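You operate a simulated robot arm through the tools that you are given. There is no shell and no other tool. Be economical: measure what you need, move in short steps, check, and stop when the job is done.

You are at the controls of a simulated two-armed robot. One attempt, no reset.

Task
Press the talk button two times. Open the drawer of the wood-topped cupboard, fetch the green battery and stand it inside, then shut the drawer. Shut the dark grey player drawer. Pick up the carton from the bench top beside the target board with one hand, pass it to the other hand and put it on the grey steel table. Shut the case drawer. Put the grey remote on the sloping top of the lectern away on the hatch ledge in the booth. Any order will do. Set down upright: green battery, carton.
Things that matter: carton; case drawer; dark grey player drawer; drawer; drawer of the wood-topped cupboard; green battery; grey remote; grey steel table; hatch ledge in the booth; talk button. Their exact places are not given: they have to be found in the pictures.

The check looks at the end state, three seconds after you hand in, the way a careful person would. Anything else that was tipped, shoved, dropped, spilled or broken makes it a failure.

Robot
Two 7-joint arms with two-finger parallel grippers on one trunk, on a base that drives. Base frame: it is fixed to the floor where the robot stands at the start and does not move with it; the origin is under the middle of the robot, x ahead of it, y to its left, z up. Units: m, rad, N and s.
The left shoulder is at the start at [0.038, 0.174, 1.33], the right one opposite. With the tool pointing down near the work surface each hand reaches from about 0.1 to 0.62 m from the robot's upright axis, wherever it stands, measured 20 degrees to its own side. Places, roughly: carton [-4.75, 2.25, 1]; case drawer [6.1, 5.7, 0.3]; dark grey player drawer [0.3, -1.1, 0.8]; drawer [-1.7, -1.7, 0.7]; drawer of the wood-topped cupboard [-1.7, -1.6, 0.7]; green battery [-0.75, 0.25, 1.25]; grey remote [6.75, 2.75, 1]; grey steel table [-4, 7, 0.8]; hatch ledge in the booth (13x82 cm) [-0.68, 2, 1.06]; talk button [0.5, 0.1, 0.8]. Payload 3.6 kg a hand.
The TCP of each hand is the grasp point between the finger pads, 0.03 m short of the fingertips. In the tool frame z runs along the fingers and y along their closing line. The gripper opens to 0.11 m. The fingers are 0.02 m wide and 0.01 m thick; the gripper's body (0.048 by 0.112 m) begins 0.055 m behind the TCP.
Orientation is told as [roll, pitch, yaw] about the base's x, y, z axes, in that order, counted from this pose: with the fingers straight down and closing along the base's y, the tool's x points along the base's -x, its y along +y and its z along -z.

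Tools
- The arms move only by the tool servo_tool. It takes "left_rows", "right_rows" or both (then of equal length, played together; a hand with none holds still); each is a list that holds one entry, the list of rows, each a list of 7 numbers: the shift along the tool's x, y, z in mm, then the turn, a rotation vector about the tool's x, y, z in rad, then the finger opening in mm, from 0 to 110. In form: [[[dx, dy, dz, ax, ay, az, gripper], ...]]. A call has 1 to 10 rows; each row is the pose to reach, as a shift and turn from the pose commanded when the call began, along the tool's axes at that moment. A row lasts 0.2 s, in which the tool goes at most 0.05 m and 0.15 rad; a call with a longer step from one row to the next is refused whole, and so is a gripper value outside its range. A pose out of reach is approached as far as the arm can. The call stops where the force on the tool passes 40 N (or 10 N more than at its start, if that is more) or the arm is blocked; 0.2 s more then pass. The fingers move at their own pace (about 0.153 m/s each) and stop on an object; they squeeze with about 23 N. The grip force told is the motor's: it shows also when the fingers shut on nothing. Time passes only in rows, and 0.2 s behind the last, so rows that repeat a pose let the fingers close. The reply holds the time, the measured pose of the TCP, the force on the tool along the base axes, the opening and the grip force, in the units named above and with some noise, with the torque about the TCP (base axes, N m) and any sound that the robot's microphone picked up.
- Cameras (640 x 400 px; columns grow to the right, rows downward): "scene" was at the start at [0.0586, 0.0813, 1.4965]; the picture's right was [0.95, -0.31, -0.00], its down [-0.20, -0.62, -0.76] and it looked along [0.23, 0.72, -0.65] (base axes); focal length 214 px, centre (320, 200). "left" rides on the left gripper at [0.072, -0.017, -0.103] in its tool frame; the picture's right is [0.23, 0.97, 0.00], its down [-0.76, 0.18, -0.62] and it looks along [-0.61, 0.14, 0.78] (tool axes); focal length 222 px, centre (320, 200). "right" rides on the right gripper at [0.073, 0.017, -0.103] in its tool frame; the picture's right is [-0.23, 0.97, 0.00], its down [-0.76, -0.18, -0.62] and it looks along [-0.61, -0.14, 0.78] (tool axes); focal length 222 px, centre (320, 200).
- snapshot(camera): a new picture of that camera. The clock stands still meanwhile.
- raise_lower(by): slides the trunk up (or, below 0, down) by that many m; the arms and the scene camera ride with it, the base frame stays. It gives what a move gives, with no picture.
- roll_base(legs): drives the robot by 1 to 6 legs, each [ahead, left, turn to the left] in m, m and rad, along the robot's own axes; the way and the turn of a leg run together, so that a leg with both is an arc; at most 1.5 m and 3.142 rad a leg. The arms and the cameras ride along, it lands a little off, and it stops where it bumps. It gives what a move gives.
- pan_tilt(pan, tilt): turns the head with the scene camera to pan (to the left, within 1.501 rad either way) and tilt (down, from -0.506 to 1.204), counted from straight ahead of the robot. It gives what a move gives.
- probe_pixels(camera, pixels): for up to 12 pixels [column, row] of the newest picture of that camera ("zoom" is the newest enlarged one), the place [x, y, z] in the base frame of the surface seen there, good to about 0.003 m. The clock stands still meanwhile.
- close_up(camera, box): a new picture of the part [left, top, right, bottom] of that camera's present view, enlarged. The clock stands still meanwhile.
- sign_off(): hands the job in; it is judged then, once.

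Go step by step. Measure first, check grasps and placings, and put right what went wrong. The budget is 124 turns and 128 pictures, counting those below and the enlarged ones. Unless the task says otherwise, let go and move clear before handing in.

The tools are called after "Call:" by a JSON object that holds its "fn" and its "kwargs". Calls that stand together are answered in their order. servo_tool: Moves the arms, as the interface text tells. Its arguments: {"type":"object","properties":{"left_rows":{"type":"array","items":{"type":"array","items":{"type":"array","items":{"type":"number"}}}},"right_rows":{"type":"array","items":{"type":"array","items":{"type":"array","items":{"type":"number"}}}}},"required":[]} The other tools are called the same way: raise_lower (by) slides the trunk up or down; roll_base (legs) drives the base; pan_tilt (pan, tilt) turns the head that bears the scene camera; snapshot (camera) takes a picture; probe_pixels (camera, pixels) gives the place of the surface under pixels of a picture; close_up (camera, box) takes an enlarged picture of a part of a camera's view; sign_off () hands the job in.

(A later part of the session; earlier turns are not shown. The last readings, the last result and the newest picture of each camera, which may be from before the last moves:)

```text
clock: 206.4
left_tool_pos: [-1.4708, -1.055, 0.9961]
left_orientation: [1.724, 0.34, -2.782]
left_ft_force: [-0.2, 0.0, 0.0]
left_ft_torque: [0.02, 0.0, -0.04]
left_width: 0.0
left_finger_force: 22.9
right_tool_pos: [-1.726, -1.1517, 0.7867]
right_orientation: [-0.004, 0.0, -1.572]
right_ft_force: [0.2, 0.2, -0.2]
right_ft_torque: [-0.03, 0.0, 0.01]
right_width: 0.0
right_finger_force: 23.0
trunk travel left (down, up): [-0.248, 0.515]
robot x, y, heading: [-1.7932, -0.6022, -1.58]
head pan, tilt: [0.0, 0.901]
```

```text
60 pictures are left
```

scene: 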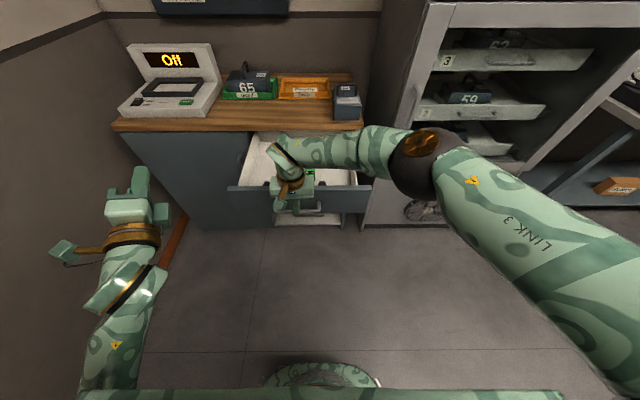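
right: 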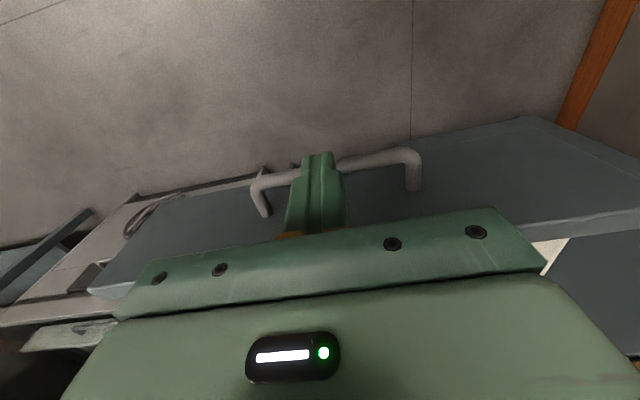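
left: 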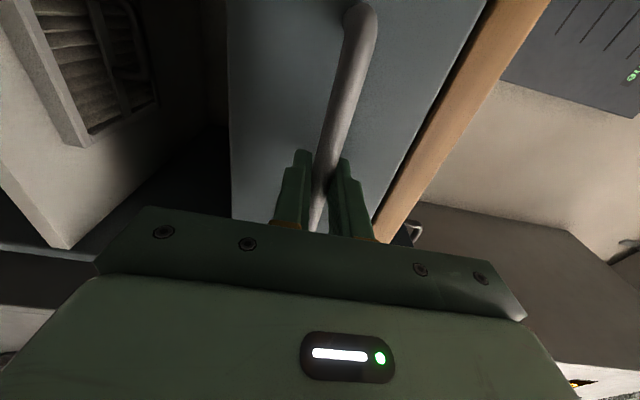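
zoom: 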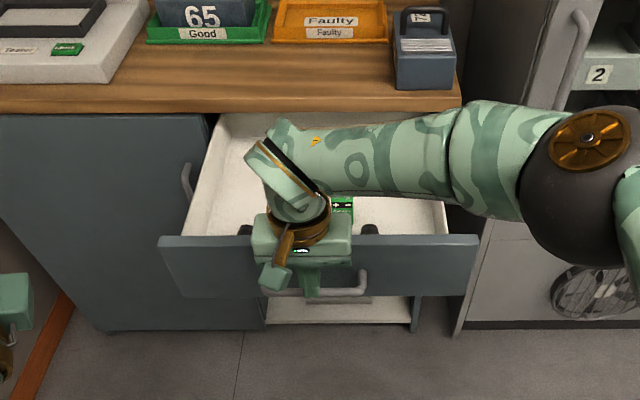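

The finger is between bar and panel. I lift it straight out and look at the battery.

Call:
{"fn": "servo_tool", "kwargs": {"right_rows": [[[0, 0, -30, 0, 0, 0, 0], [0, 0, -70, 0, 0, 0, 0], [0, 0, -115, 0, 0, 0, 0], [40, 0, -140, 0, 0, 0, 0], [80, 0, -150, 0, 0, 0, 0]]]}}

Call:
{"fn": "close_up", "kwargs": {"camera": "scene", "box": [200, 100, 400, 230]}}

Call:
{"fn": "snapshot", "kwargs": {"camera": "right"}}

Call:
{"fn": "probe_pixels", "kwargs": {"camera": "zoom", "pixels": [[330, 320], [150, 300], [450, 300], [360, 240]]}}

```text
clock: 207.6
left_tool_pos: [-1.4698, -1.055, 0.9949]
left_orientation: [1.722, 0.34, -2.782]
left_ft_force: [-0.4, 0.2, 1.2]
left_ft_torque: [0.0, -0.02, -0.01]
left_width: 0.0
left_finger_force: 23.2
right_tool_pos: [-1.7259, -1.0727, 0.9335]
right_orientation: [-0.003, -0.001, -1.572]
right_ft_force: [0.8, 1.3, -0.5]
right_ft_torque: [0.0, -0.02, 0.0]
right_width: 0.0
right_finger_force: 22.7
trunk travel left (down, up): [-0.248, 0.515]
robot x, y, heading: [-1.7879, -0.6048, -1.579]
head pan, tilt: [0.0, 0.901]
```

```text
3.08 times, centred on (300, 165) of scene
```

zoom: 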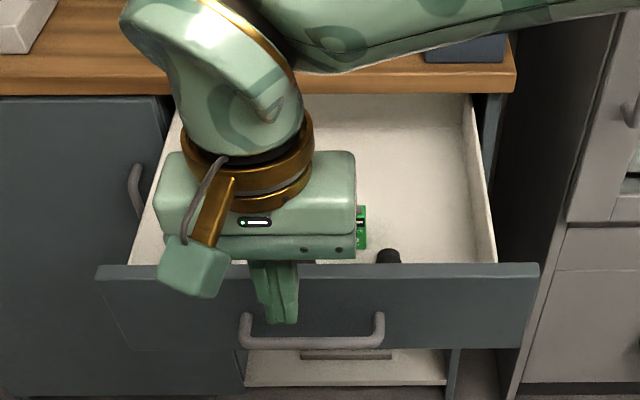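

```text
58 pictures are left
```

right: 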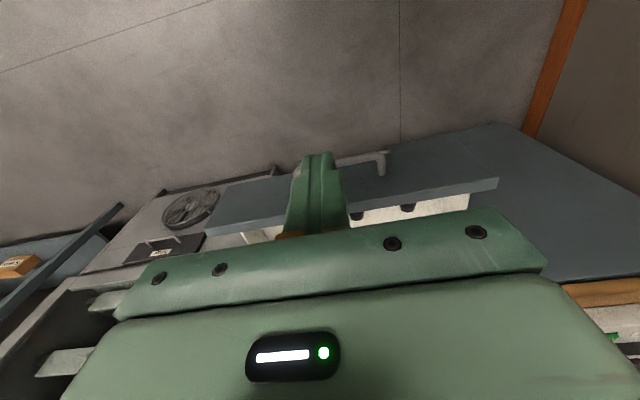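

```text
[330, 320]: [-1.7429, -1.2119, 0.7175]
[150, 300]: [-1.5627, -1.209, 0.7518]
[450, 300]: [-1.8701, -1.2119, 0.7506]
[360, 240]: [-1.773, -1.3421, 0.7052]
```

Drawer front is now at y −1.21. I move the right hand aside to see the battery fully.

Call:
{"fn": "servo_tool", "kwargs": {"right_rows": [[[10, -40, -10, 0, 0, 0, 0], [20, -80, -20, 0, 0, 0, 0], [20, -125, -20, 0, 0, 0, 0], [20, -170, -20, 0, 0, 0, 0]]]}}

Call:
{"fn": "close_up", "kwargs": {"camera": "scene", "box": [200, 100, 400, 230]}}

```text
clock: 208.6
left_tool_pos: [-1.4722, -1.0552, 0.9937]
left_orientation: [1.723, 0.34, -2.783]
left_ft_force: [-1.2, -0.5, -0.2]
left_ft_torque: [0.0, -0.01, 0.03]
left_width: 0.0001
left_finger_force: 22.3
right_tool_pos: [-1.8972, -1.0507, 0.9537]
right_orientation: [-0.001, -0.001, -1.573]
right_ft_force: [0.6, -0.2, 0.3]
right_ft_torque: [0.02, 0.01, 0.04]
right_width: 0.0
right_finger_force: 23.0
trunk travel left (down, up): [-0.248, 0.515]
robot x, y, heading: [-1.7967, -0.6074, -1.581]
head pan, tilt: [0.0, 0.901]
```

```text
3.08 times, centred on (300, 165) of scene
```

zoom: 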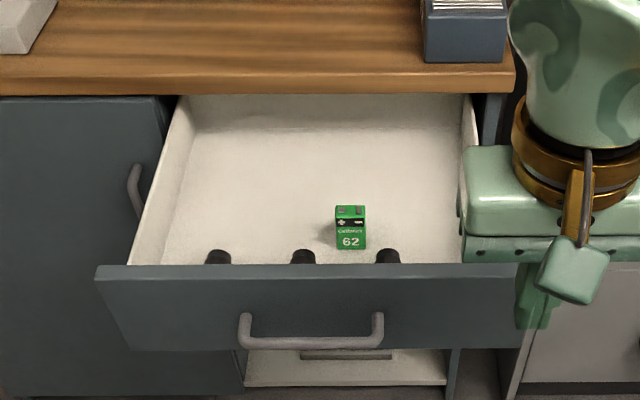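

Battery still upright. I drive closer, then place the closed right fingers in front of the handle bar (not behind it) to push.

Call:
{"fn": "roll_base", "kwargs": {"legs": [[0.26, 0, 0]]}}

Call:
{"fn": "servo_tool", "kwargs": {"right_rows": [[[45, 0, 0, 0, 0, 0, 0], [90, 20, 0, 0, 0, 0, 0], [130, 50, 0, 0, 0, 0, 0], [165, 80, 0, 0, 0, 0, 0], [178, 125, 0, 0, 0, 0, 0], [178, 169, 0, 0, 0, 0, 0], [178, 169, 45, 0, 0, 0, 0], [178, 169, 90, 0, 0, 0, 0], [178, 169, 135, 0, 0, 0, 0], [178, 169, 180, 0, 0, 0, 0]]]}}

Call:
{"fn": "snapshot", "kwargs": {"camera": "right"}}

```text
clock: 210.4
left_tool_pos: [-1.4725, -1.3137, 0.9947]
left_orientation: [1.721, 0.34, -2.787]
left_ft_force: [-0.1, 0.0, -0.1]
left_ft_torque: [0.0, 0.01, 0.03]
left_width: 0.0
left_finger_force: 23.2
right_tool_pos: [-1.899, -1.3077, 0.9533]
right_orientation: [-0.005, 0.001, -1.575]
right_ft_force: [-0.5, -0.9, 0.4]
right_ft_torque: [0.0, -0.01, -0.02]
right_width: 0.0
right_finger_force: 22.9
trunk travel left (down, up): [-0.248, 0.515]
robot x, y, heading: [-1.7978, -0.8642, -1.583]
head pan, tilt: [0.0, 0.901]
```

```text
clock: 211.4
left_tool_pos: [-1.4737, -1.312, 0.9941]
left_orientation: [1.721, 0.34, -2.786]
left_ft_force: [-0.6, 0.0, -0.5]
left_ft_torque: [-0.05, -0.02, 0.0]
left_width: 0.0
left_finger_force: 22.2
right_tool_pos: [-1.8375, -1.1712, 0.9567]
right_orientation: [0.001, -0.015, -1.569]
right_ft_force: [4.9, -11.6, 1.7]
right_ft_torque: [1.53, 0.57, -0.68]
right_width: 0.0
right_finger_force: 22.8
trunk travel left (down, up): [-0.248, 0.515]
robot x, y, heading: [-1.7947, -0.8588, -1.584]
head pan, tilt: [0.0, 0.901]
stopped in row 4 (right hand): the force on the tool passed its limit at 209 N (the readings are from after the stop); the commanded pose is now the measured one
```

```text
56 pictures are left
```

right: 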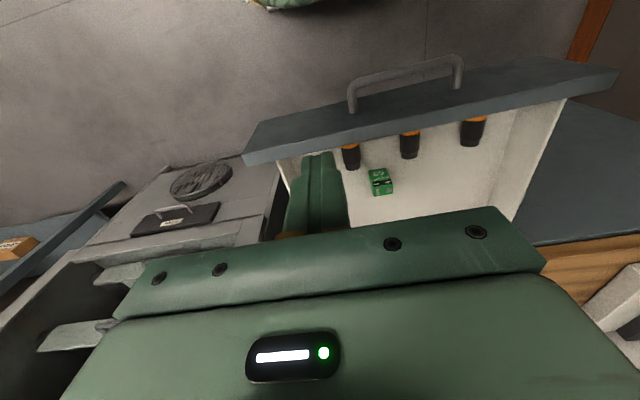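

The hand bumped my own trunk (too close in). The battery is still upright. I ease the hand forward, back the base 0.15 m and retry with more room.

Call:
{"fn": "servo_tool", "kwargs": {"right_rows": [[[-25, 0, 0, 0, 0, 0, 0], [-50, 0, 0, 0, 0, 0, 0]]]}}

Call:
{"fn": "roll_base", "kwargs": {"legs": [[-0.15, 0, 0]]}}

Call:
{"fn": "servo_tool", "kwargs": {"right_rows": [[[-20, 20, 0, 0, 0, 0, 0], [-40, 50, 0, 0, 0, 0, 0], [-60, 85, 0, 0, 0, 0, 0], [-62, 110, 20, 0, 0, 0, 0], [-62, 110, 65, 0, 0, 0, 0], [-62, 110, 110, 0, 0, 0, 0], [-62, 110, 155, 0, 0, 0, 0], [-62, 110, 180, 0, 0, 0, 0]]]}}

Call:
{"fn": "snapshot", "kwargs": {"camera": "right"}}

```text
clock: 212.0
left_tool_pos: [-1.4743, -1.3117, 0.9945]
left_orientation: [1.721, 0.34, -2.785]
left_ft_force: [-0.4, 0.0, -0.1]
left_ft_torque: [0.0, -0.01, 0.0]
left_width: 0.0
left_finger_force: 23.2
right_tool_pos: [-1.8372, -1.221, 0.9551]
right_orientation: [0.0, -0.014, -1.565]
right_ft_force: [0.0, -1.0, -0.7]
right_ft_torque: [0.04, 0.01, 0.01]
right_width: 0.0001
right_finger_force: 22.9
trunk travel left (down, up): [-0.248, 0.515]
robot x, y, heading: [-1.7949, -0.8628, -1.586]
head pan, tilt: [0.0, 0.901]
```

```text
clock: 213.3
left_tool_pos: [-1.4742, -1.1595, 0.9956]
left_orientation: [1.722, 0.341, -2.787]
left_ft_force: [1.0, 0.5, 0.3]
left_ft_torque: [-0.01, 0.01, -0.04]
left_width: 0.0003
left_finger_force: 22.7
right_tool_pos: [-1.8378, -1.0669, 0.956]
right_orientation: [0.001, -0.012, -1.57]
right_ft_force: [-0.3, 0.1, 0.0]
right_ft_torque: [-0.02, 0.01, 0.01]
right_width: 0.0001
right_finger_force: 22.9
trunk travel left (down, up): [-0.248, 0.515]
robot x, y, heading: [-1.7981, -0.709, -1.581]
head pan, tilt: [0.0, 0.901]
```

```text
clock: 215.1
left_tool_pos: [-1.4747, -1.1601, 0.9947]
left_orientation: [1.718, 0.341, -2.787]
left_ft_force: [-1.0, -0.4, 0.3]
left_ft_torque: [0.03, -0.01, 0.0]
left_width: 0.0001
left_finger_force: 23.4
right_tool_pos: [-1.7266, -1.131, 0.7784]
right_orientation: [-0.001, -0.015, -1.568]
right_ft_force: [0.3, -1.2, 0.6]
right_ft_torque: [0.02, -0.02, -0.02]
right_width: 0.0
right_finger_force: 23.0
trunk travel left (down, up): [-0.248, 0.515]
robot x, y, heading: [-1.7955, -0.7103, -1.587]
head pan, tilt: [0.0, 0.901]
```

```text
55 pictures are left
```

right: 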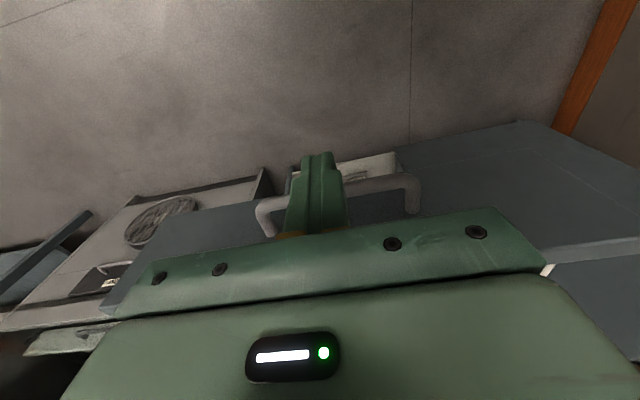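

The finger is now in front of the bar. I lower it to bar height and push with the arm ~0.19 m.

Call:
{"fn": "servo_tool", "kwargs": {"right_rows": [[[0, 0, 25, 0, 0, 0, 0], [-15, 0, 25, 0, 0, 0, 0], [-35, 0, 25, 0, 0, 0, 0], [-55, 0, 25, 0, 0, 0, 0], [-75, 0, 25, 0, 0, 0, 0], [-95, 0, 25, 0, 0, 0, 0], [-115, 0, 25, 0, 0, 0, 0], [-135, 0, 25, 0, 0, 0, 0], [-155, 0, 25, 0, 0, 0, 0], [-170, 0, 25, 0, 0, 0, 0]]]}}

Call:
{"fn": "roll_base", "kwargs": {"legs": [[0.05, 0, 0], [0.05, 0, 0], [0.03, 0, 0]]}}

Call:
{"fn": "snapshot", "kwargs": {"camera": "scene"}}

Call:
{"fn": "snapshot", "kwargs": {"camera": "right"}}

```text
clock: 217.3
left_tool_pos: [-1.4723, -1.1607, 0.9941]
left_orientation: [1.719, 0.341, -2.789]
left_ft_force: [-0.8, 0.0, 0.1]
left_ft_torque: [0.02, -0.03, -0.05]
left_width: 0.0001
left_finger_force: 23.1
right_tool_pos: [-1.7243, -1.2804, 0.7656]
right_orientation: [0.001, -0.013, -1.568]
right_ft_force: [0.1, 0.5, -0.6]
right_ft_torque: [0.01, 0.01, 0.01]
right_width: 0.0
right_finger_force: 22.9
right hand out of reach, approached as far as the arm can: row 9, 10
trunk travel left (down, up): [-0.248, 0.515]
robot x, y, heading: [-1.791, -0.7069, -1.584]
head pan, tilt: [0.0, 0.901]
```

```text
clock: 219.2
left_tool_pos: [-1.4739, -1.2893, 0.9939]
left_orientation: [1.718, 0.339, -2.788]
left_ft_force: [0.2, -0.3, 0.2]
left_ft_torque: [-0.03, -0.04, 0.0]
left_width: 0.0
left_finger_force: 22.9
right_tool_pos: [-1.7257, -1.4102, 0.7646]
right_orientation: [0.001, -0.013, -1.568]
right_ft_force: [0.0, 0.3, 0.2]
right_ft_torque: [0.05, 0.0, -0.02]
right_width: 0.0003
right_finger_force: 23.2
trunk travel left (down, up): [-0.248, 0.515]
robot x, y, heading: [-1.7943, -0.8394, -1.583]
head pan, tilt: [0.0, 0.901]
```

```text
54 pictures are left
```

scene: 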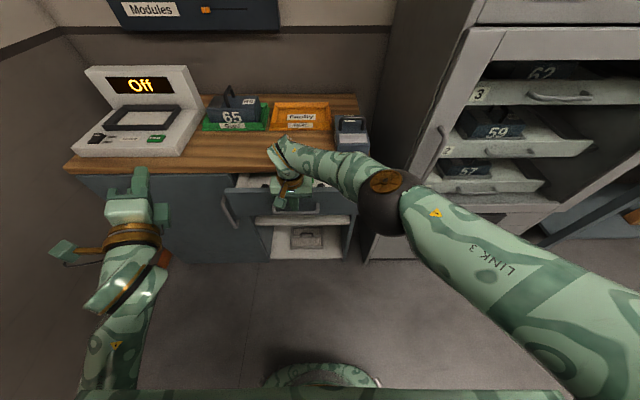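

```text
53 pictures are left
```

right: 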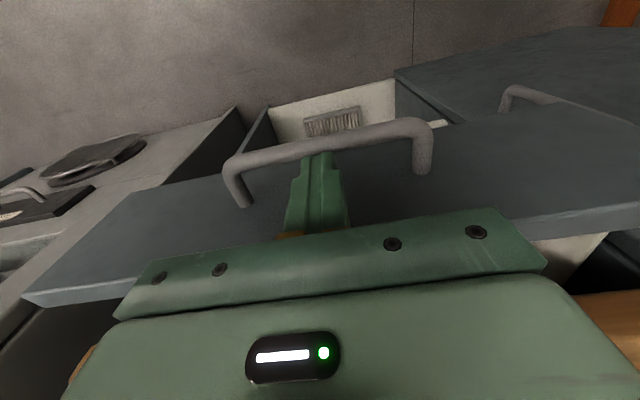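

The finger slid over the bar and now pushes the panel from behind the bar; that still closes it, and I will lift with the trunk before backing. I push the last 9 cm by base.

Call:
{"fn": "roll_base", "kwargs": {"legs": [[0.05, 0, 0], [0.035, 0, 0]]}}

Call:
{"fn": "probe_pixels", "kwargs": {"camera": "right", "pixels": [[150, 250]]}}

Call:
{"fn": "snapshot", "kwargs": {"camera": "scene"}}

Call:
{"fn": "probe_pixels", "kwargs": {"camera": "scene", "pixels": [[240, 208], [340, 208], [200, 215], [250, 212], [330, 212]]}}

```text
clock: 220.8
left_tool_pos: [-1.4756, -1.3743, 0.9944]
left_orientation: [1.725, 0.34, -2.785]
left_ft_force: [-1.1, -0.7, 0.2]
left_ft_torque: [-0.01, -0.02, -0.03]
left_width: 0.0001
left_finger_force: 23.2
right_tool_pos: [-1.7249, -1.4919, 0.765]
right_orientation: [0.001, -0.005, -1.569]
right_ft_force: [0.3, 0.9, 0.5]
right_ft_torque: [0.02, 0.01, -0.02]
right_width: 0.0
right_finger_force: 22.8
trunk travel left (down, up): [-0.248, 0.515]
robot x, y, heading: [-1.7943, -0.9223, -1.582]
head pan, tilt: [0.0, 0.901]
stopped in leg 2: the robot was blocked; the commanded pose is now the measured one
```

```text
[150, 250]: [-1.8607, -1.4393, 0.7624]
```

```text
52 pictures are left
```

scene: 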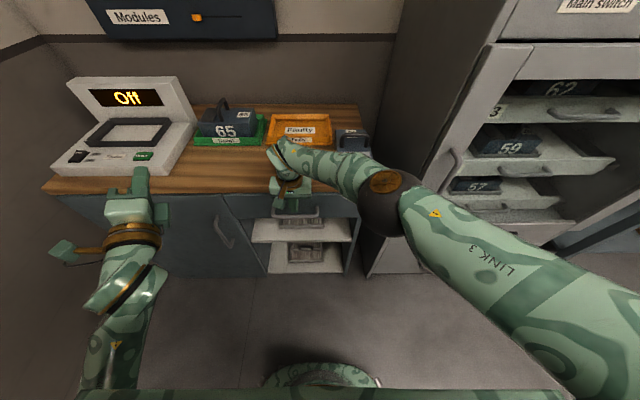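

```text
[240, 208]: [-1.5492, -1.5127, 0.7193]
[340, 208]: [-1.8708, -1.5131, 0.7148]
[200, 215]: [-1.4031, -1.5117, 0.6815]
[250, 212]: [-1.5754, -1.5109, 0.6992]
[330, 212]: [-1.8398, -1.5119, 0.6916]
```

Drawer face reads −1.512, flush. I lift with the trunk so the finger clears the bar.

Call:
{"fn": "raise_lower", "kwargs": {"by": 0.15}}

Call:
{"fn": "snapshot", "kwargs": {"camera": "right"}}

```text
clock: 222.5
left_tool_pos: [-1.4746, -1.3749, 1.1444]
left_orientation: [1.72, 0.341, -2.789]
left_ft_force: [0.6, 0.8, 0.8]
left_ft_torque: [0.0, -0.01, 0.0]
left_width: 0.0
left_finger_force: 22.7
right_tool_pos: [-1.7262, -1.489, 0.9766]
right_orientation: [0.0, -0.126, -1.568]
right_ft_force: [0.7, 0.1, 0.2]
right_ft_torque: [0.0, -0.03, -0.01]
right_width: 0.0
right_finger_force: 23.1
trunk travel left (down, up): [-0.398, 0.365]
robot x, y, heading: [-1.7934, -0.9293, -1.58]
head pan, tilt: [0.0, 0.901]
```

```text
51 pictures are left
```

right: 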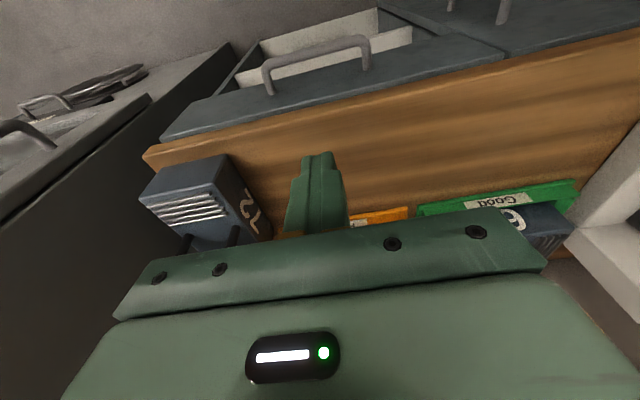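

Closed and clear. I back off, tuck the right arm and start turning the left hand back to fingers-down.

Call:
{"fn": "roll_base", "kwargs": {"legs": [[-0.45, 0, 0]]}}

Call:
{"fn": "servo_tool", "kwargs": {"right_rows": [[[20, 0, 0, 0, 0.04, 0, 0], [45, 0, 0, 0, 0.08, 0, 0], [70, -5, 0, 0, 0.126, 0, 0], [100, -15, -10, 0, 0.126, 0, 0], [130, -30, -20, 0, 0.126, 0, 0], [160, -50, -30, 0, 0.126, 0, 0], [190, -70, -50, 0, 0.126, 0, 0], [215, -90, -70, 0, 0.126, 0, 0], [230, -110, -100, 0, 0.126, 0, 0], [240, -130, -130, 0, 0.126, 0, 0]]], "left_rows": [[[0, 10, -5, 0.081, 0.081, -0.081, 0], [0, 20, -10, 0.162, 0.162, -0.162, 0], [0, 30, -15, 0.242, 0.242, -0.242, 0], [0, 40, -20, 0.323, 0.323, -0.323, 0], [0, 50, -25, 0.404, 0.404, -0.404, 0], [0, 60, -30, 0.485, 0.485, -0.485, 0], [0, 70, -35, 0.566, 0.566, -0.566, 0], [0, 80, -40, 0.646, 0.646, -0.646, 0], [0, 90, -45, 0.727, 0.727, -0.727, 0], [0, 100, -50, 0.808, 0.808, -0.808, 0]]]}}

Call:
{"fn": "servo_tool", "kwargs": {"left_rows": [[[0, 0, 0, 0.081, 0.081, -0.081, 0], [0, 0, 0, 0.162, 0.162, -0.162, 0], [0, 0, 0, 0.242, 0.242, -0.242, 0], [0, 0, 0, 0.323, 0.323, -0.323, 0], [0, 0, 0, 0.401, 0.401, -0.401, 0], [0, 0, 0, 0.401, 0.401, -0.401, 0]]]}}

Call:
{"fn": "close_up", "kwargs": {"camera": "scene", "box": [200, 80, 440, 230]}}

```text
clock: 225.2
left_tool_pos: [-1.4675, -0.915, 1.1448]
left_orientation: [1.724, 0.341, -2.775]
left_ft_force: [-0.7, -0.2, -1.0]
left_ft_torque: [-0.04, 0.01, -0.02]
left_width: 0.0
left_finger_force: 22.9
right_tool_pos: [-1.7157, -1.0329, 0.977]
right_orientation: [0.001, -0.126, -1.558]
right_ft_force: [-0.8, -0.1, -0.2]
right_ft_torque: [-0.02, 0.02, 0.01]
right_width: 0.0001
right_finger_force: 22.8
trunk travel left (down, up): [-0.398, 0.365]
robot x, y, heading: [-1.7912, -0.4693, -1.566]
head pan, tilt: [0.0, 0.901]
```

```text
clock: 226.3
left_tool_pos: [-1.4623, -0.8957, 1.1951]
left_orientation: [1.579, 0.175, -2.42]
left_ft_force: [-0.5, 0.3, 0.5]
left_ft_torque: [0.06, -0.01, 0.0]
left_width: 0.0002
left_finger_force: 22.6
right_tool_pos: [-1.7357, -0.9308, 0.9752]
right_orientation: [0.001, -0.001, -1.559]
right_ft_force: [-0.3, -0.3, -0.9]
right_ft_torque: [0.01, 0.0, -0.05]
right_width: 0.0
right_finger_force: 23.0
trunk travel left (down, up): [-0.398, 0.365]
robot x, y, heading: [-1.7936, -0.4659, -1.57]
head pan, tilt: [0.0, 0.901]
stopped in row 5 (left hand): the arm was blocked; the commanded pose is now the measured one
```

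```text
clock: 226.9
left_tool_pos: [-1.4362, -0.8917, 1.2139]
left_orientation: [1.607, 0.167, -2.224]
left_ft_force: [-0.7, 0.4, -0.2]
left_ft_torque: [0.0, -0.03, -0.03]
left_width: 0.0
left_finger_force: 23.2
right_tool_pos: [-1.7339, -0.9314, 0.9741]
right_orientation: [-0.003, 0.001, -1.559]
right_ft_force: [-0.4, 0.3, 0.0]
right_ft_torque: [0.0, -0.01, -0.01]
right_width: 0.0001
right_finger_force: 22.9
trunk travel left (down, up): [-0.398, 0.365]
robot x, y, heading: [-1.7919, -0.4714, -1.569]
head pan, tilt: [0.0, 0.901]
stopped in row 2 (left hand): the arm was blocked; the commanded pose is now the measured one
```

```text
2.67 times, centred on (320, 155) of scene
```

zoom: 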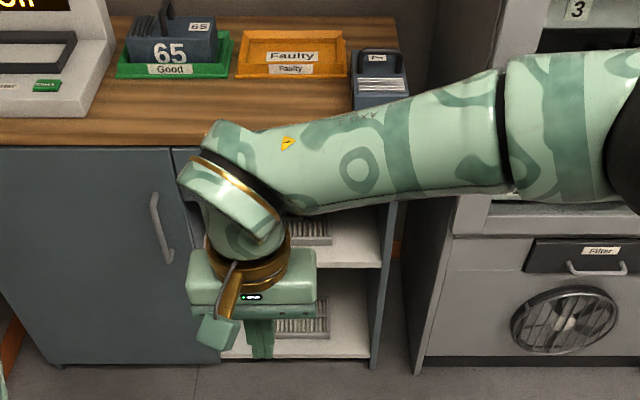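

The left arm is folded too tight against the body. I first extend it forward-up, then roll it to fingers-down; right arm tucks meanwhile.

Call:
{"fn": "servo_tool", "kwargs": {"left_rows": [[[-22, 23, 33, 0, 0, 0, 0], [-44, 46, 66, 0, 0, 0, 0], [-66, 69, 99, 0, 0, 0, 0], [-88, 92, 132, 0, 0, 0, 0], [-110, 114, 166, 0, 0, 0, 0]]], "right_rows": [[[30, -15, -20, 0, 0, 0, 0], [60, -30, -40, 0, 0, 0, 0], [90, -50, -70, 0, 0, 0, 0], [110, -75, -105, 0, 0, 0, 0], [120, -100, -145, 0, 0, 0, 0]]]}}

Call:
{"fn": "servo_tool", "kwargs": {"left_rows": [[[0, 0, 0, 0.15, 0, 0, 0], [0, 0, 0, 0.3, 0, 0, 0], [0, 0, 0, 0.45, 0, 0, 0], [0, 0, 0, 0.6, 0, 0, 0], [0, 0, 0, 0.75, 0, 0, 0], [0, 0, 0, 0.9, 0, 0, 0], [0, 0, 0, 1.05, 0, 0, 0], [0, 0, 0, 1.2, 0, 0, 0], [0, 0, 0, 1.35, 0, 0, 0], [0, 0, 0, 1.5, 0, 0, 0]]]}}

```text
clock: 228.1
left_tool_pos: [-1.3862, -1.0932, 1.3125]
left_orientation: [1.606, 0.167, -2.227]
left_ft_force: [-0.3, -0.4, -0.6]
left_ft_torque: [-0.01, -0.02, 0.01]
left_width: 0.0
left_finger_force: 23.1
right_tool_pos: [-1.8362, -0.8095, 1.1219]
right_orientation: [0.001, -0.002, -1.557]
right_ft_force: [-1.0, -0.2, 0.3]
right_ft_torque: [-0.01, -0.04, -0.01]
right_width: 0.0
right_finger_force: 22.9
trunk travel left (down, up): [-0.398, 0.365]
robot x, y, heading: [-1.7935, -0.4689, -1.569]
head pan, tilt: [0.0, 0.901]
```

```text
clock: 230.3
left_tool_pos: [-1.3775, -1.0444, 1.338]
left_orientation: [0.155, 0.162, -2.228]
left_ft_force: [0.3, 0.1, 1.2]
left_ft_torque: [-0.03, 0.03, -0.01]
left_width: 0.0
left_finger_force: 23.6
left hand out of reach, approached as far as the arm can: row 9, 10
right_tool_pos: [-1.833, -0.8107, 1.1215]
right_orientation: [-0.004, 0.0, -1.557]
right_ft_force: [0.7, 0.9, -0.9]
right_ft_torque: [-0.02, 0.03, -0.01]
right_width: 0.0
right_finger_force: 23.3
trunk travel left (down, up): [-0.398, 0.365]
robot x, y, heading: [-1.7946, -0.4681, -1.568]
head pan, tilt: [0.0, 0.901]
```

Good. I finish squaring the left hand and tuck it, then turn, strafe back through the doorway into the workshop and turn to face −x.

Call:
{"fn": "servo_tool", "kwargs": {"left_rows": [[[22, -38, 8, 0.026, -0.027, -0.11, 0], [45, -77, 16, 0.052, -0.054, -0.22, 0], [68, -116, 24, 0.078, -0.081, -0.33, 0], [91, -154, 32, 0.104, -0.108, -0.44, 0], [114, -193, 40, 0.13, -0.135, -0.55, 0], [137, -232, 48, 0.155, -0.162, -0.66, 0]]]}}

Call:
{"fn": "roll_base", "kwargs": {"legs": [[0, 0, 1.568], [0, 1.25, 0], [0, 1.2, 0], [0, 0, 1.57], [0, 0, 1.57]]}}

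Call:
{"fn": "pan_tilt", "kwargs": {"pan": -0.2, "tilt": 0.45}}

Call:
{"fn": "snapshot", "kwargs": {"camera": "scene"}}

```text
clock: 231.7
left_tool_pos: [-1.3851, -1.0515, 1.3406]
left_orientation: [0.03, -0.064, -1.583]
left_ft_force: [0.8, 0.6, 0.1]
left_ft_torque: [0.01, -0.01, -0.01]
left_width: 0.0
left_finger_force: 23.4
left hand out of reach, approached as far as the arm can: row 1, 2, 3, 4, 5, 6
right_tool_pos: [-1.8343, -0.8123, 1.1222]
right_orientation: [0.0, 0.002, -1.557]
right_ft_force: [-0.2, 0.4, 0.4]
right_ft_torque: [0.01, 0.0, 0.01]
right_width: 0.0
right_finger_force: 22.6
trunk travel left (down, up): [-0.398, 0.365]
robot x, y, heading: [-1.7888, -0.4663, -1.573]
head pan, tilt: [0.0, 0.901]
```

```text
clock: 240.1
left_tool_pos: [-1.1687, 0.8665, 1.3403]
left_orientation: [0.015, -0.072, -0.07]
left_ft_force: [-1.6, -4.8, -2.3]
left_ft_torque: [0.11, -0.13, 0.24]
left_width: 0.0
left_finger_force: 23.3
right_tool_pos: [-1.4291, 0.4417, 1.1212]
right_orientation: [0.0, -0.001, -0.019]
right_ft_force: [0.2, -0.1, 0.5]
right_ft_torque: [0.03, 0.01, -0.02]
right_width: 0.0
right_finger_force: 23.0
trunk travel left (down, up): [-0.398, 0.365]
robot x, y, heading: [-1.7688, 0.4962, -0.034]
head pan, tilt: [0.0, 0.901]
stopped in leg 2: the force on the tool passed its limit at 102 N (the readings are from after the stop); the commanded pose is now the measured one
```

```text
clock: 241.0
left_tool_pos: [-1.1684, 0.8654, 1.3402]
left_orientation: [0.013, -0.071, -0.069]
left_ft_force: [0.0, -6.7, -1.4]
left_ft_torque: [0.29, 0.0, 0.11]
left_width: 0.0
left_finger_force: 23.1
right_tool_pos: [-1.4275, 0.4422, 1.1213]
right_orientation: [0.002, 0.0, -0.018]
right_ft_force: [-0.2, -0.6, -0.5]
right_ft_torque: [0.0, 0.01, 0.04]
right_width: 0.0003
right_finger_force: 22.7
trunk travel left (down, up): [-0.398, 0.365]
robot x, y, heading: [-1.7694, 0.4977, -0.041]
head pan, tilt: [-0.201, 0.45]
```

```text
49 pictures are left
```

scene: 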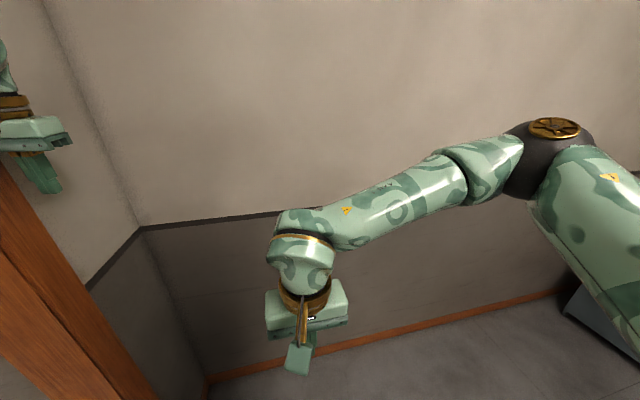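

The left arm is stretched and its hand touched the door frame. I shift back 0.2 m and look at its elbow to choose how to flex it.

Call:
{"fn": "roll_base", "kwargs": {"legs": [[-0.08, -0.25, 0.037]]}}

Call:
{"fn": "pan_tilt", "kwargs": {"pan": 0.9, "tilt": 0.3}}

Call:
{"fn": "snapshot", "kwargs": {"camera": "scene"}}

```text
clock: 242.9
left_tool_pos: [-1.2668, 0.6413, 1.3393]
left_orientation: [0.014, -0.073, -0.03]
left_ft_force: [0.3, 0.2, 0.1]
left_ft_torque: [0.01, -0.01, -0.01]
left_width: 0.0
left_finger_force: 23.1
right_tool_pos: [-1.5093, 0.2077, 1.1217]
right_orientation: [0.0, 0.0, 0.017]
right_ft_force: [-0.1, 0.6, 0.3]
right_ft_torque: [0.03, -0.02, -0.01]
right_width: 0.0001
right_finger_force: 22.2
trunk travel left (down, up): [-0.398, 0.365]
robot x, y, heading: [-1.8519, 0.2471, 0.002]
head pan, tilt: [-0.201, 0.45]
```

```text
clock: 244.2
left_tool_pos: [-1.2663, 0.6432, 1.3398]
left_orientation: [0.015, -0.073, -0.031]
left_ft_force: [0.2, -0.1, 0.1]
left_ft_torque: [-0.01, -0.02, -0.03]
left_width: 0.0
left_finger_force: 23.5
right_tool_pos: [-1.5099, 0.2074, 1.1213]
right_orientation: [-0.002, 0.0, 0.017]
right_ft_force: [-0.2, 0.1, 0.5]
right_ft_torque: [0.0, 0.01, 0.0]
right_width: 0.0003
right_finger_force: 23.3
trunk travel left (down, up): [-0.398, 0.365]
robot x, y, heading: [-1.8555, 0.2449, 0.001]
head pan, tilt: [0.901, 0.3]
```

```text
48 pictures are left
```

scene: 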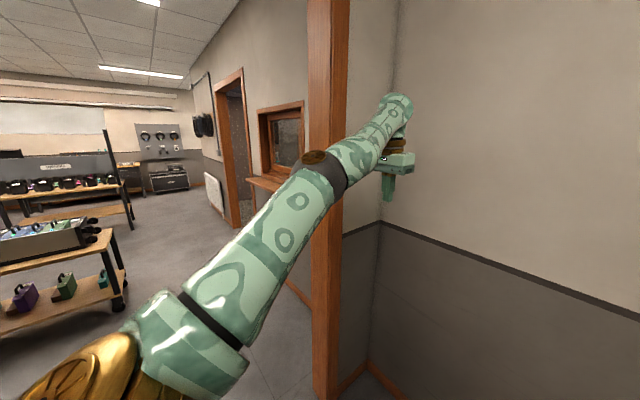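

The elbow axis is near-vertical, so a sweep to the right at outer radius then inward should flex it, as before.

Call:
{"fn": "servo_tool", "kwargs": {"left_rows": [[[-31, 13, 0, 0, 0, 0, 0], [-47, -31, 0, 0, 0, 0, 0], [-60, -76, 0, 0, 0, 0, 0], [-70, -122, 0, 0, 0, 0, 0], [-75, -168, 0, 0, 0, 0, 0], [-78, -215, 0, 0, 0, 0, 0], [-38, -244, 0, 0, 0, 0, 0], [7, -244, 0, 0, 0, 0, 0], [52, -239, 0, 0, 0, 0, 0], [97, -234, 0, 0, 0, 0, 0]]]}}

Call:
{"fn": "servo_tool", "kwargs": {"left_rows": [[[15, 5, 10, 0, 0, 0, 0], [30, 10, 20, 0, 0, 0, 0], [45, 15, 30, 0, 0, 0, 0], [60, 20, 40, 0, 0, 0, 0], [75, 30, 50, 0, 0, 0, 0], [90, 45, 60, 0, 0, 0, 0], [105, 60, 60, 0, 0, 0, 0], [120, 75, 60, 0, 0, 0, 0]]]}}

```text
clock: 246.4
left_tool_pos: [-1.2769, 0.4118, 1.368]
left_orientation: [0.017, -0.071, -0.033]
left_ft_force: [-0.7, 0.3, 0.3]
left_ft_torque: [0.01, -0.05, -0.01]
left_width: 0.0
left_finger_force: 23.3
left hand out of reach, approached as far as the arm can: row 1, 2, 3, 4, 5, 6, 7, 8, 9, 10
right_tool_pos: [-1.5105, 0.2064, 1.1227]
right_orientation: [0.0, 0.0, 0.016]
right_ft_force: [-0.2, -0.4, 0.6]
right_ft_torque: [0.05, -0.03, 0.01]
right_width: 0.0
right_finger_force: 22.8
trunk travel left (down, up): [-0.398, 0.365]
robot x, y, heading: [-1.8525, 0.25, -0.001]
head pan, tilt: [0.901, 0.3]
```

```text
clock: 248.2
left_tool_pos: [-1.3199, 0.5532, 1.3266]
left_orientation: [0.012, -0.07, -0.033]
left_ft_force: [-0.4, 0.8, 0.0]
left_ft_torque: [0.03, -0.02, -0.03]
left_width: 0.0
left_finger_force: 23.2
left hand out of reach, approached as far as the arm can: row 1, 2, 3, 4, 5, 6, 7, 8
right_tool_pos: [-1.5105, 0.2066, 1.1222]
right_orientation: [-0.002, 0.001, 0.018]
right_ft_force: [0.4, 0.9, -0.5]
right_ft_torque: [0.01, 0.01, -0.02]
right_width: 0.0
right_finger_force: 22.7
trunk travel left (down, up): [-0.398, 0.365]
robot x, y, heading: [-1.8563, 0.2493, 0.01]
head pan, tilt: [0.901, 0.3]
```

The radius is now shrinking, so the elbow has begun to flex; I keep pulling in and down.

Call:
{"fn": "servo_tool", "kwargs": {"left_rows": [[[20, 0, 10, 0, 0, 0, 0], [40, 0, 20, 0, 0, 0, 0], [60, 0, 30, 0, 0, 0, 0], [80, 0, 40, 0, 0, 0, 0], [105, 0, 50, 0, 0, 0, 0], [130, 0, 60, 0, 0, 0, 0], [155, 0, 60, 0, 0, 0, 0], [180, 0, 60, 0, 0, 0, 0], [190, 0, 60, 0, 0, 0, 0]]]}}

Call:
{"fn": "roll_base", "kwargs": {"legs": [[0.06, 0.3, 0]]}}

```text
clock: 250.2
left_tool_pos: [-1.4781, 0.6421, 1.2567]
left_orientation: [0.012, -0.069, -0.031]
left_ft_force: [0.0, 0.0, -0.4]
left_ft_torque: [0.01, -0.01, 0.0]
left_width: 0.0
left_finger_force: 23.4
left hand out of reach, approached as far as the arm can: row 1, 2, 3, 4, 5, 6, 7, 8, 9
right_tool_pos: [-1.5102, 0.2066, 1.1222]
right_orientation: [-0.001, 0.0, 0.017]
right_ft_force: [-0.1, -0.4, 0.3]
right_ft_torque: [0.01, 0.0, 0.0]
right_width: 0.0001
right_finger_force: 23.4
trunk travel left (down, up): [-0.398, 0.365]
robot x, y, heading: [-1.8545, 0.2473, 0.004]
head pan, tilt: [0.901, 0.3]
```

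```text
clock: 252.3
left_tool_pos: [-1.417, 0.939, 1.2562]
left_orientation: [0.012, -0.072, -0.034]
left_ft_force: [-0.3, 0.3, -0.5]
left_ft_torque: [0.03, 0.0, 0.0]
left_width: 0.0
left_finger_force: 22.7
right_tool_pos: [-1.4504, 0.5058, 1.1216]
right_orientation: [-0.002, 0.0, 0.014]
right_ft_force: [0.3, -0.1, -0.3]
right_ft_torque: [-0.02, 0.0, -0.04]
right_width: 0.0
right_finger_force: 23.0
trunk travel left (down, up): [-0.398, 0.365]
robot x, y, heading: [-1.7968, 0.5475, -0.001]
head pan, tilt: [0.901, 0.3]
```

The left arm is flexed again and clear. I strafe through the doorway, then turn to face −x and look at the workshop.

Call:
{"fn": "roll_base", "kwargs": {"legs": [[0, 1.4, 0], [0, 0, 1.571], [0, 0, 1.571]]}}

Call:
{"fn": "pan_tilt", "kwargs": {"pan": -0.15, "tilt": 0.45}}

Call:
{"fn": "snapshot", "kwargs": {"camera": "scene"}}

Call:
{"fn": "close_up", "kwargs": {"camera": "scene", "box": [230, 90, 470, 240]}}

```text
clock: 266.9
left_tool_pos: [-2.1879, 1.5515, 1.2561]
left_orientation: [0.011, -0.072, 3.124]
left_ft_force: [-0.4, -1.0, -0.3]
left_ft_torque: [0.03, 0.01, 0.05]
left_width: 0.0
left_finger_force: 22.5
right_tool_pos: [-2.163, 1.9844, 1.1219]
right_orientation: [-0.001, -0.001, -3.111]
right_ft_force: [0.3, 0.2, 0.1]
right_ft_torque: [-0.02, -0.01, 0.01]
right_width: 0.0
right_finger_force: 22.9
trunk travel left (down, up): [-0.398, 0.365]
robot x, y, heading: [-1.818, 1.9501, -3.115]
head pan, tilt: [0.901, 0.3]
```

```text
clock: 268.2
left_tool_pos: [-2.1873, 1.5511, 1.2569]
left_orientation: [0.013, -0.071, 3.125]
left_ft_force: [0.0, 0.4, 0.3]
left_ft_torque: [0.01, 0.0, 0.0]
left_width: 0.0
left_finger_force: 22.8
right_tool_pos: [-2.1624, 1.9863, 1.1222]
right_orientation: [0.0, 0.0, -3.111]
right_ft_force: [0.7, -0.6, -0.1]
right_ft_torque: [0.0, 0.0, -0.01]
right_width: 0.0
right_finger_force: 23.6
trunk travel left (down, up): [-0.398, 0.365]
robot x, y, heading: [-1.8216, 1.9517, -3.122]
head pan, tilt: [-0.15, 0.45]
```

```text
47 pictures are left
```

scene: 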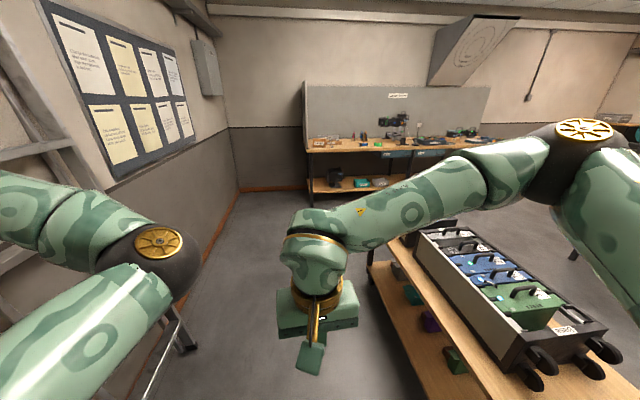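

```text
2.67 times, centred on (350, 165) of scene
```

zoom: 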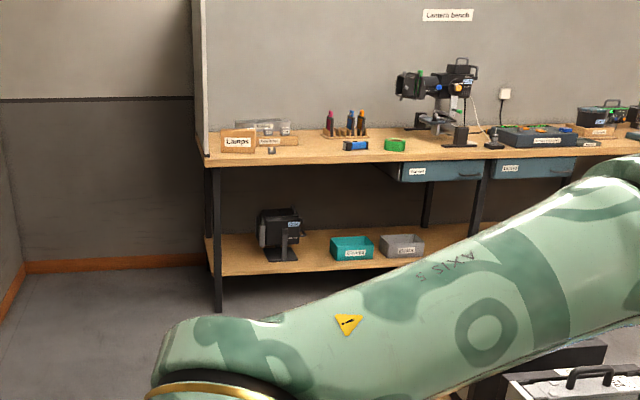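

A small carton labelled "Lamps" is at the bench's left end, zoom (240,140). I probe it, the bench edge, and obstacles on the way.

Call:
{"fn": "probe_pixels", "kwargs": {"camera": "zoom", "pixels": [[240, 142], [224, 142], [256, 142], [240, 131], [240, 151], [262, 125], [210, 160], [270, 150], [330, 160], [236, 128]]}}

Call:
{"fn": "probe_pixels", "kwargs": {"camera": "scene", "pixels": [[370, 265], [405, 245], [440, 225], [180, 345], [395, 300], [500, 340], [230, 215], [600, 140]]}}

```text
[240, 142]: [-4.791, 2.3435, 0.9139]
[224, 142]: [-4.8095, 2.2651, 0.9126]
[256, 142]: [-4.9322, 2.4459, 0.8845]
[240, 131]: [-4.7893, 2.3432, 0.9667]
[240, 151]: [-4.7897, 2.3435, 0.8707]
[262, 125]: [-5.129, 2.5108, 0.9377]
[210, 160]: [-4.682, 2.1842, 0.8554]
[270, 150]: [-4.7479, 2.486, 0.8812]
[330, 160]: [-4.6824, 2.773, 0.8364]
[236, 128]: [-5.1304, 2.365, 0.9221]
```

```text
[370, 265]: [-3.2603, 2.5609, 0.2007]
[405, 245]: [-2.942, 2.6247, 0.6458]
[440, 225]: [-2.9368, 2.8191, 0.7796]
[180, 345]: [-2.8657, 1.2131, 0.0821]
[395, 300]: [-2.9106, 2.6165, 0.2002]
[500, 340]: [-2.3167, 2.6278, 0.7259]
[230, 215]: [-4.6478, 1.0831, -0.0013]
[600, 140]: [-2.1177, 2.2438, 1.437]
```

Carton: front face x≈−4.80, y 2.27–2.41, z 0.86–0.97; bench edge x −4.68. I drive between ladder and trolley to the bench.

Call:
{"fn": "roll_base", "kwargs": {"legs": [[1.2, 0, -0.02], [0.65, 0, 0], [0.55, -0.3, 0]]}}

Call:
{"fn": "pan_tilt", "kwargs": {"pan": 0.0, "tilt": 0.6}}

Call:
{"fn": "snapshot", "kwargs": {"camera": "scene"}}

Call:
{"fn": "close_up", "kwargs": {"camera": "scene", "box": [240, 110, 400, 230]}}

```text
clock: 280.6
left_tool_pos: [-4.5945, 1.878, 1.2571]
left_orientation: [0.013, -0.07, 3.073]
left_ft_force: [0.0, 0.0, 0.0]
left_ft_torque: [0.01, 0.0, -0.01]
left_width: 0.0
left_finger_force: 23.2
right_tool_pos: [-4.5477, 2.3094, 1.1212]
right_orientation: [-0.001, 0.0, 3.124]
right_ft_force: [0.2, -0.1, 0.2]
right_ft_torque: [-0.01, -0.02, -0.01]
right_width: 0.0
right_finger_force: 23.1
trunk travel left (down, up): [-0.398, 0.365]
robot x, y, heading: [-4.2054, 2.2567, 3.105]
head pan, tilt: [-0.15, 0.45]
```

```text
clock: 281.3
left_tool_pos: [-4.5927, 1.8764, 1.2568]
left_orientation: [0.013, -0.072, 3.074]
left_ft_force: [0.5, 0.2, 0.4]
left_ft_torque: [0.02, -0.02, 0.02]
left_width: 0.0
left_finger_force: 23.0
right_tool_pos: [-4.5475, 2.3089, 1.1212]
right_orientation: [0.002, -0.001, 3.124]
right_ft_force: [1.4, -0.4, 0.7]
right_ft_torque: [0.04, 0.02, 0.0]
right_width: 0.0002
right_finger_force: 23.1
trunk travel left (down, up): [-0.398, 0.365]
robot x, y, heading: [-4.2042, 2.257, 3.115]
head pan, tilt: [0.0, 0.6]
```

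```text
45 pictures are left
```

scene: 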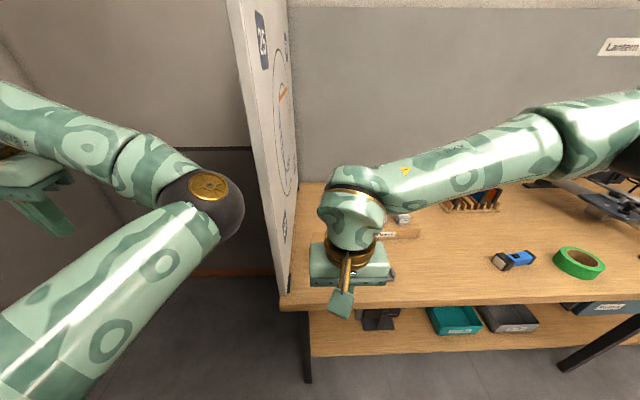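

```text
3.33 times, centred on (320, 170) of scene
```

zoom: 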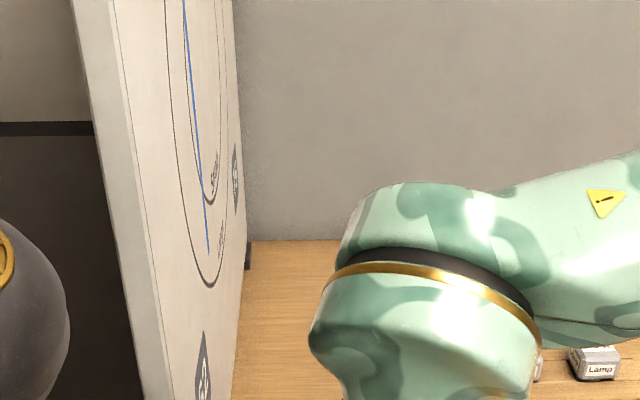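

The target board is on the left; my right hand hides the carton. I use the right hand's camera.

Call:
{"fn": "snapshot", "kwargs": {"camera": "right"}}

Call:
{"fn": "probe_pixels", "kwargs": {"camera": "right", "pixels": [[320, 60], [320, 100], [320, 30], [280, 60], [360, 60], [240, 80], [400, 80], [320, 130]]}}

```text
43 pictures are left
```

right: 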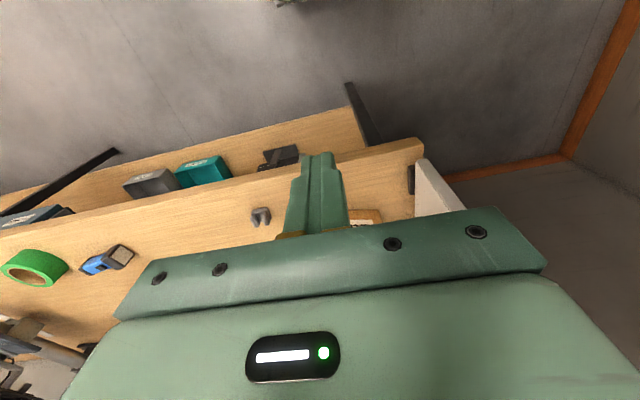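

```text
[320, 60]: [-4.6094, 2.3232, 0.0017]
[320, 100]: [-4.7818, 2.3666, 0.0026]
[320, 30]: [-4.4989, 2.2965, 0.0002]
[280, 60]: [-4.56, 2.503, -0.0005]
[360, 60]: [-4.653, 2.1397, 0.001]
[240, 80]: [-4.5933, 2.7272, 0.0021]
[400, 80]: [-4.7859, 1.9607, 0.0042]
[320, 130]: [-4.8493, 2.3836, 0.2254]
```

I shift the right hand aside (+y) and take an enlarged scene view of the carton.

Call:
{"fn": "servo_tool", "kwargs": {"right_rows": [[[0, -45, -10, 0, 0, 0, 110], [0, -90, -20, 0, 0, 0, 110], [0, -135, -30, 0, 0, 0, 110], [0, -180, -40, 0, 0, 0, 110], [0, -225, -50, 0, 0, 0, 110]]]}}

Call:
{"fn": "close_up", "kwargs": {"camera": "scene", "box": [260, 160, 460, 310]}}

Call:
{"fn": "probe_pixels", "kwargs": {"camera": "zoom", "pixels": [[200, 150], [240, 150], [280, 150], [320, 150], [200, 120], [240, 120], [280, 120], [320, 120], [240, 180], [280, 180], [240, 210], [280, 210]]}}

```text
clock: 282.5
left_tool_pos: [-4.5935, 1.8782, 1.2575]
left_orientation: [0.015, -0.071, 3.073]
left_ft_force: [-0.3, 0.4, 0.9]
left_ft_torque: [0.01, -0.02, 0.02]
left_width: 0.0
left_finger_force: 22.6
right_tool_pos: [-4.5398, 2.5374, 1.1713]
right_orientation: [0.0, 0.0, 3.124]
right_ft_force: [-0.3, -0.9, -0.5]
right_ft_torque: [-0.01, 0.04, 0.01]
right_width: 0.1102
right_finger_force: 0.0
trunk travel left (down, up): [-0.398, 0.365]
robot x, y, heading: [-4.202, 2.2576, 3.104]
head pan, tilt: [0.0, 0.6]
```

```text
2.67 times, centred on (360, 235) of scene
```

zoom: 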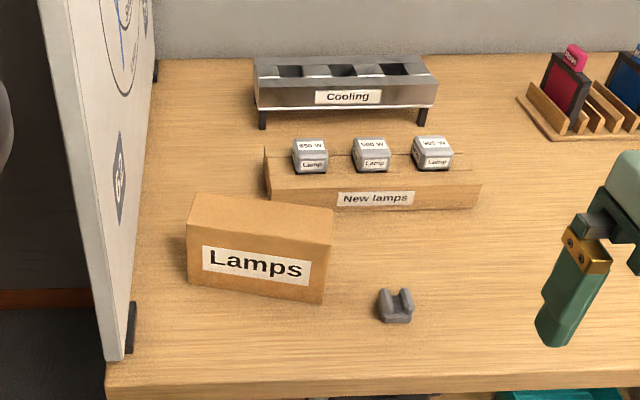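

```text
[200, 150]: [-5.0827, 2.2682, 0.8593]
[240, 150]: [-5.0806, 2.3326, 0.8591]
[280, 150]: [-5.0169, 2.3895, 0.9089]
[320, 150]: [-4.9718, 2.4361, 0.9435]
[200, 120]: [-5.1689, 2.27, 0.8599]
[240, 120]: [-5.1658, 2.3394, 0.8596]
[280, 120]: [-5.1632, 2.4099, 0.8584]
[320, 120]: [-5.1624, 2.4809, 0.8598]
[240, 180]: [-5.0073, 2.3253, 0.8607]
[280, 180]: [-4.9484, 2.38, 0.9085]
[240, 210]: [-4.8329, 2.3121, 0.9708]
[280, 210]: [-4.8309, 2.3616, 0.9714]
```

The carton labelled "Lamps" is clearly visible. I probe its corners.

Call:
{"fn": "probe_pixels", "kwargs": {"camera": "zoom", "pixels": [[191, 222], [322, 240], [200, 199], [326, 212], [192, 280], [320, 298], [258, 230], [262, 206], [395, 305], [115, 355]]}}

```text
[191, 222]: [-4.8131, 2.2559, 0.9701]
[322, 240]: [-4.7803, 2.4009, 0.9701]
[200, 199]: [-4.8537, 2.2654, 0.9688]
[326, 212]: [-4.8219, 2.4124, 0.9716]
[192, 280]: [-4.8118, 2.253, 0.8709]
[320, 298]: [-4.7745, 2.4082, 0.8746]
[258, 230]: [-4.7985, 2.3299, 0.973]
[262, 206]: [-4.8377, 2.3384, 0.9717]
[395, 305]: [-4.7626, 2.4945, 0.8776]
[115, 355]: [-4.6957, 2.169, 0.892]
```

Carton: centre (−4.818, 2.334), 0.155 × 0.05 × 0.112 m, turned ~13°. I bring the right hand above its right half, fingers closing across the 5 cm depth.

Call:
{"fn": "servo_tool", "kwargs": {"right_rows": [[[-26, 17, 9, 0, 0, -0.136, 80], [-53, 34, 18, 0, 0, -0.273, 80], [-80, 51, 27, 0, 0, -0.409, 80], [-106, 68, 36, 0, 0, -0.546, 80], [-133, 85, 45, 0, 0, -0.682, 80], [-160, 101, 54, 0, 0, -0.818, 80], [-186, 118, 63, 0, 0, -0.955, 80], [-213, 135, 72, 0, 0, -1.091, 80], [-239, 152, 81, 0, 0, -1.228, 80], [-266, 169, 90, 0, 0, -1.364, 80]]]}}

Call:
{"fn": "snapshot", "kwargs": {"camera": "right"}}

Call:
{"fn": "snapshot", "kwargs": {"camera": "scene"}}

```text
clock: 284.7
left_tool_pos: [-4.5979, 1.8764, 1.2553]
left_orientation: [0.009, -0.068, 3.073]
left_ft_force: [0.3, 0.2, -1.2]
left_ft_torque: [-0.01, -0.02, -0.05]
left_width: 0.0001
left_finger_force: 23.2
right_tool_pos: [-4.6546, 2.4039, 1.0488]
right_orientation: [-0.228, -0.207, -1.887]
right_ft_force: [0.0, 0.0, -1.1]
right_ft_torque: [0.02, -0.03, -0.04]
right_width: 0.0799
right_finger_force: 0.1
right hand out of reach, approached as far as the arm can: row 4, 5, 6, 7, 8, 9, 10
trunk travel left (down, up): [-0.398, 0.365]
robot x, y, heading: [-4.2025, 2.2569, 3.108]
head pan, tilt: [0.0, 0.6]
```

```text
41 pictures are left
```

right: 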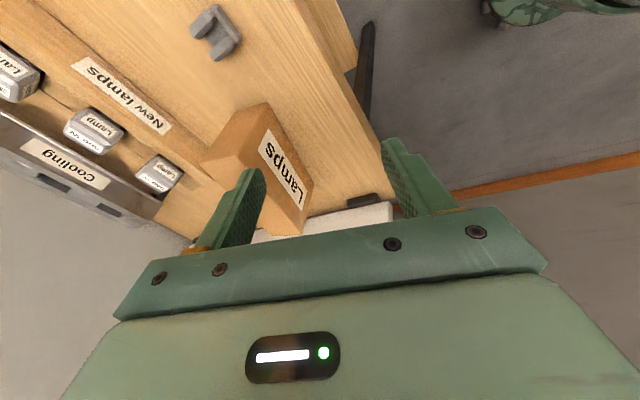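

```text
40 pictures are left
```

scene: 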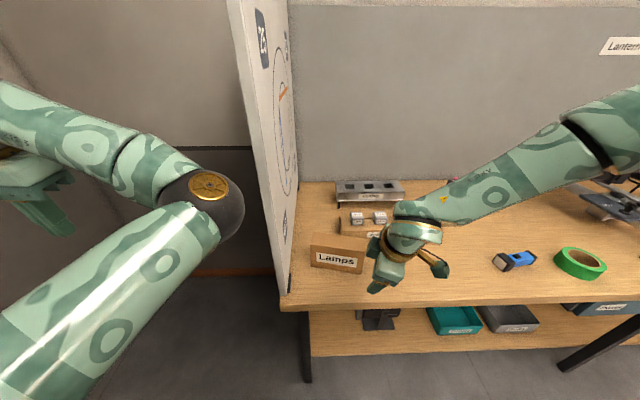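

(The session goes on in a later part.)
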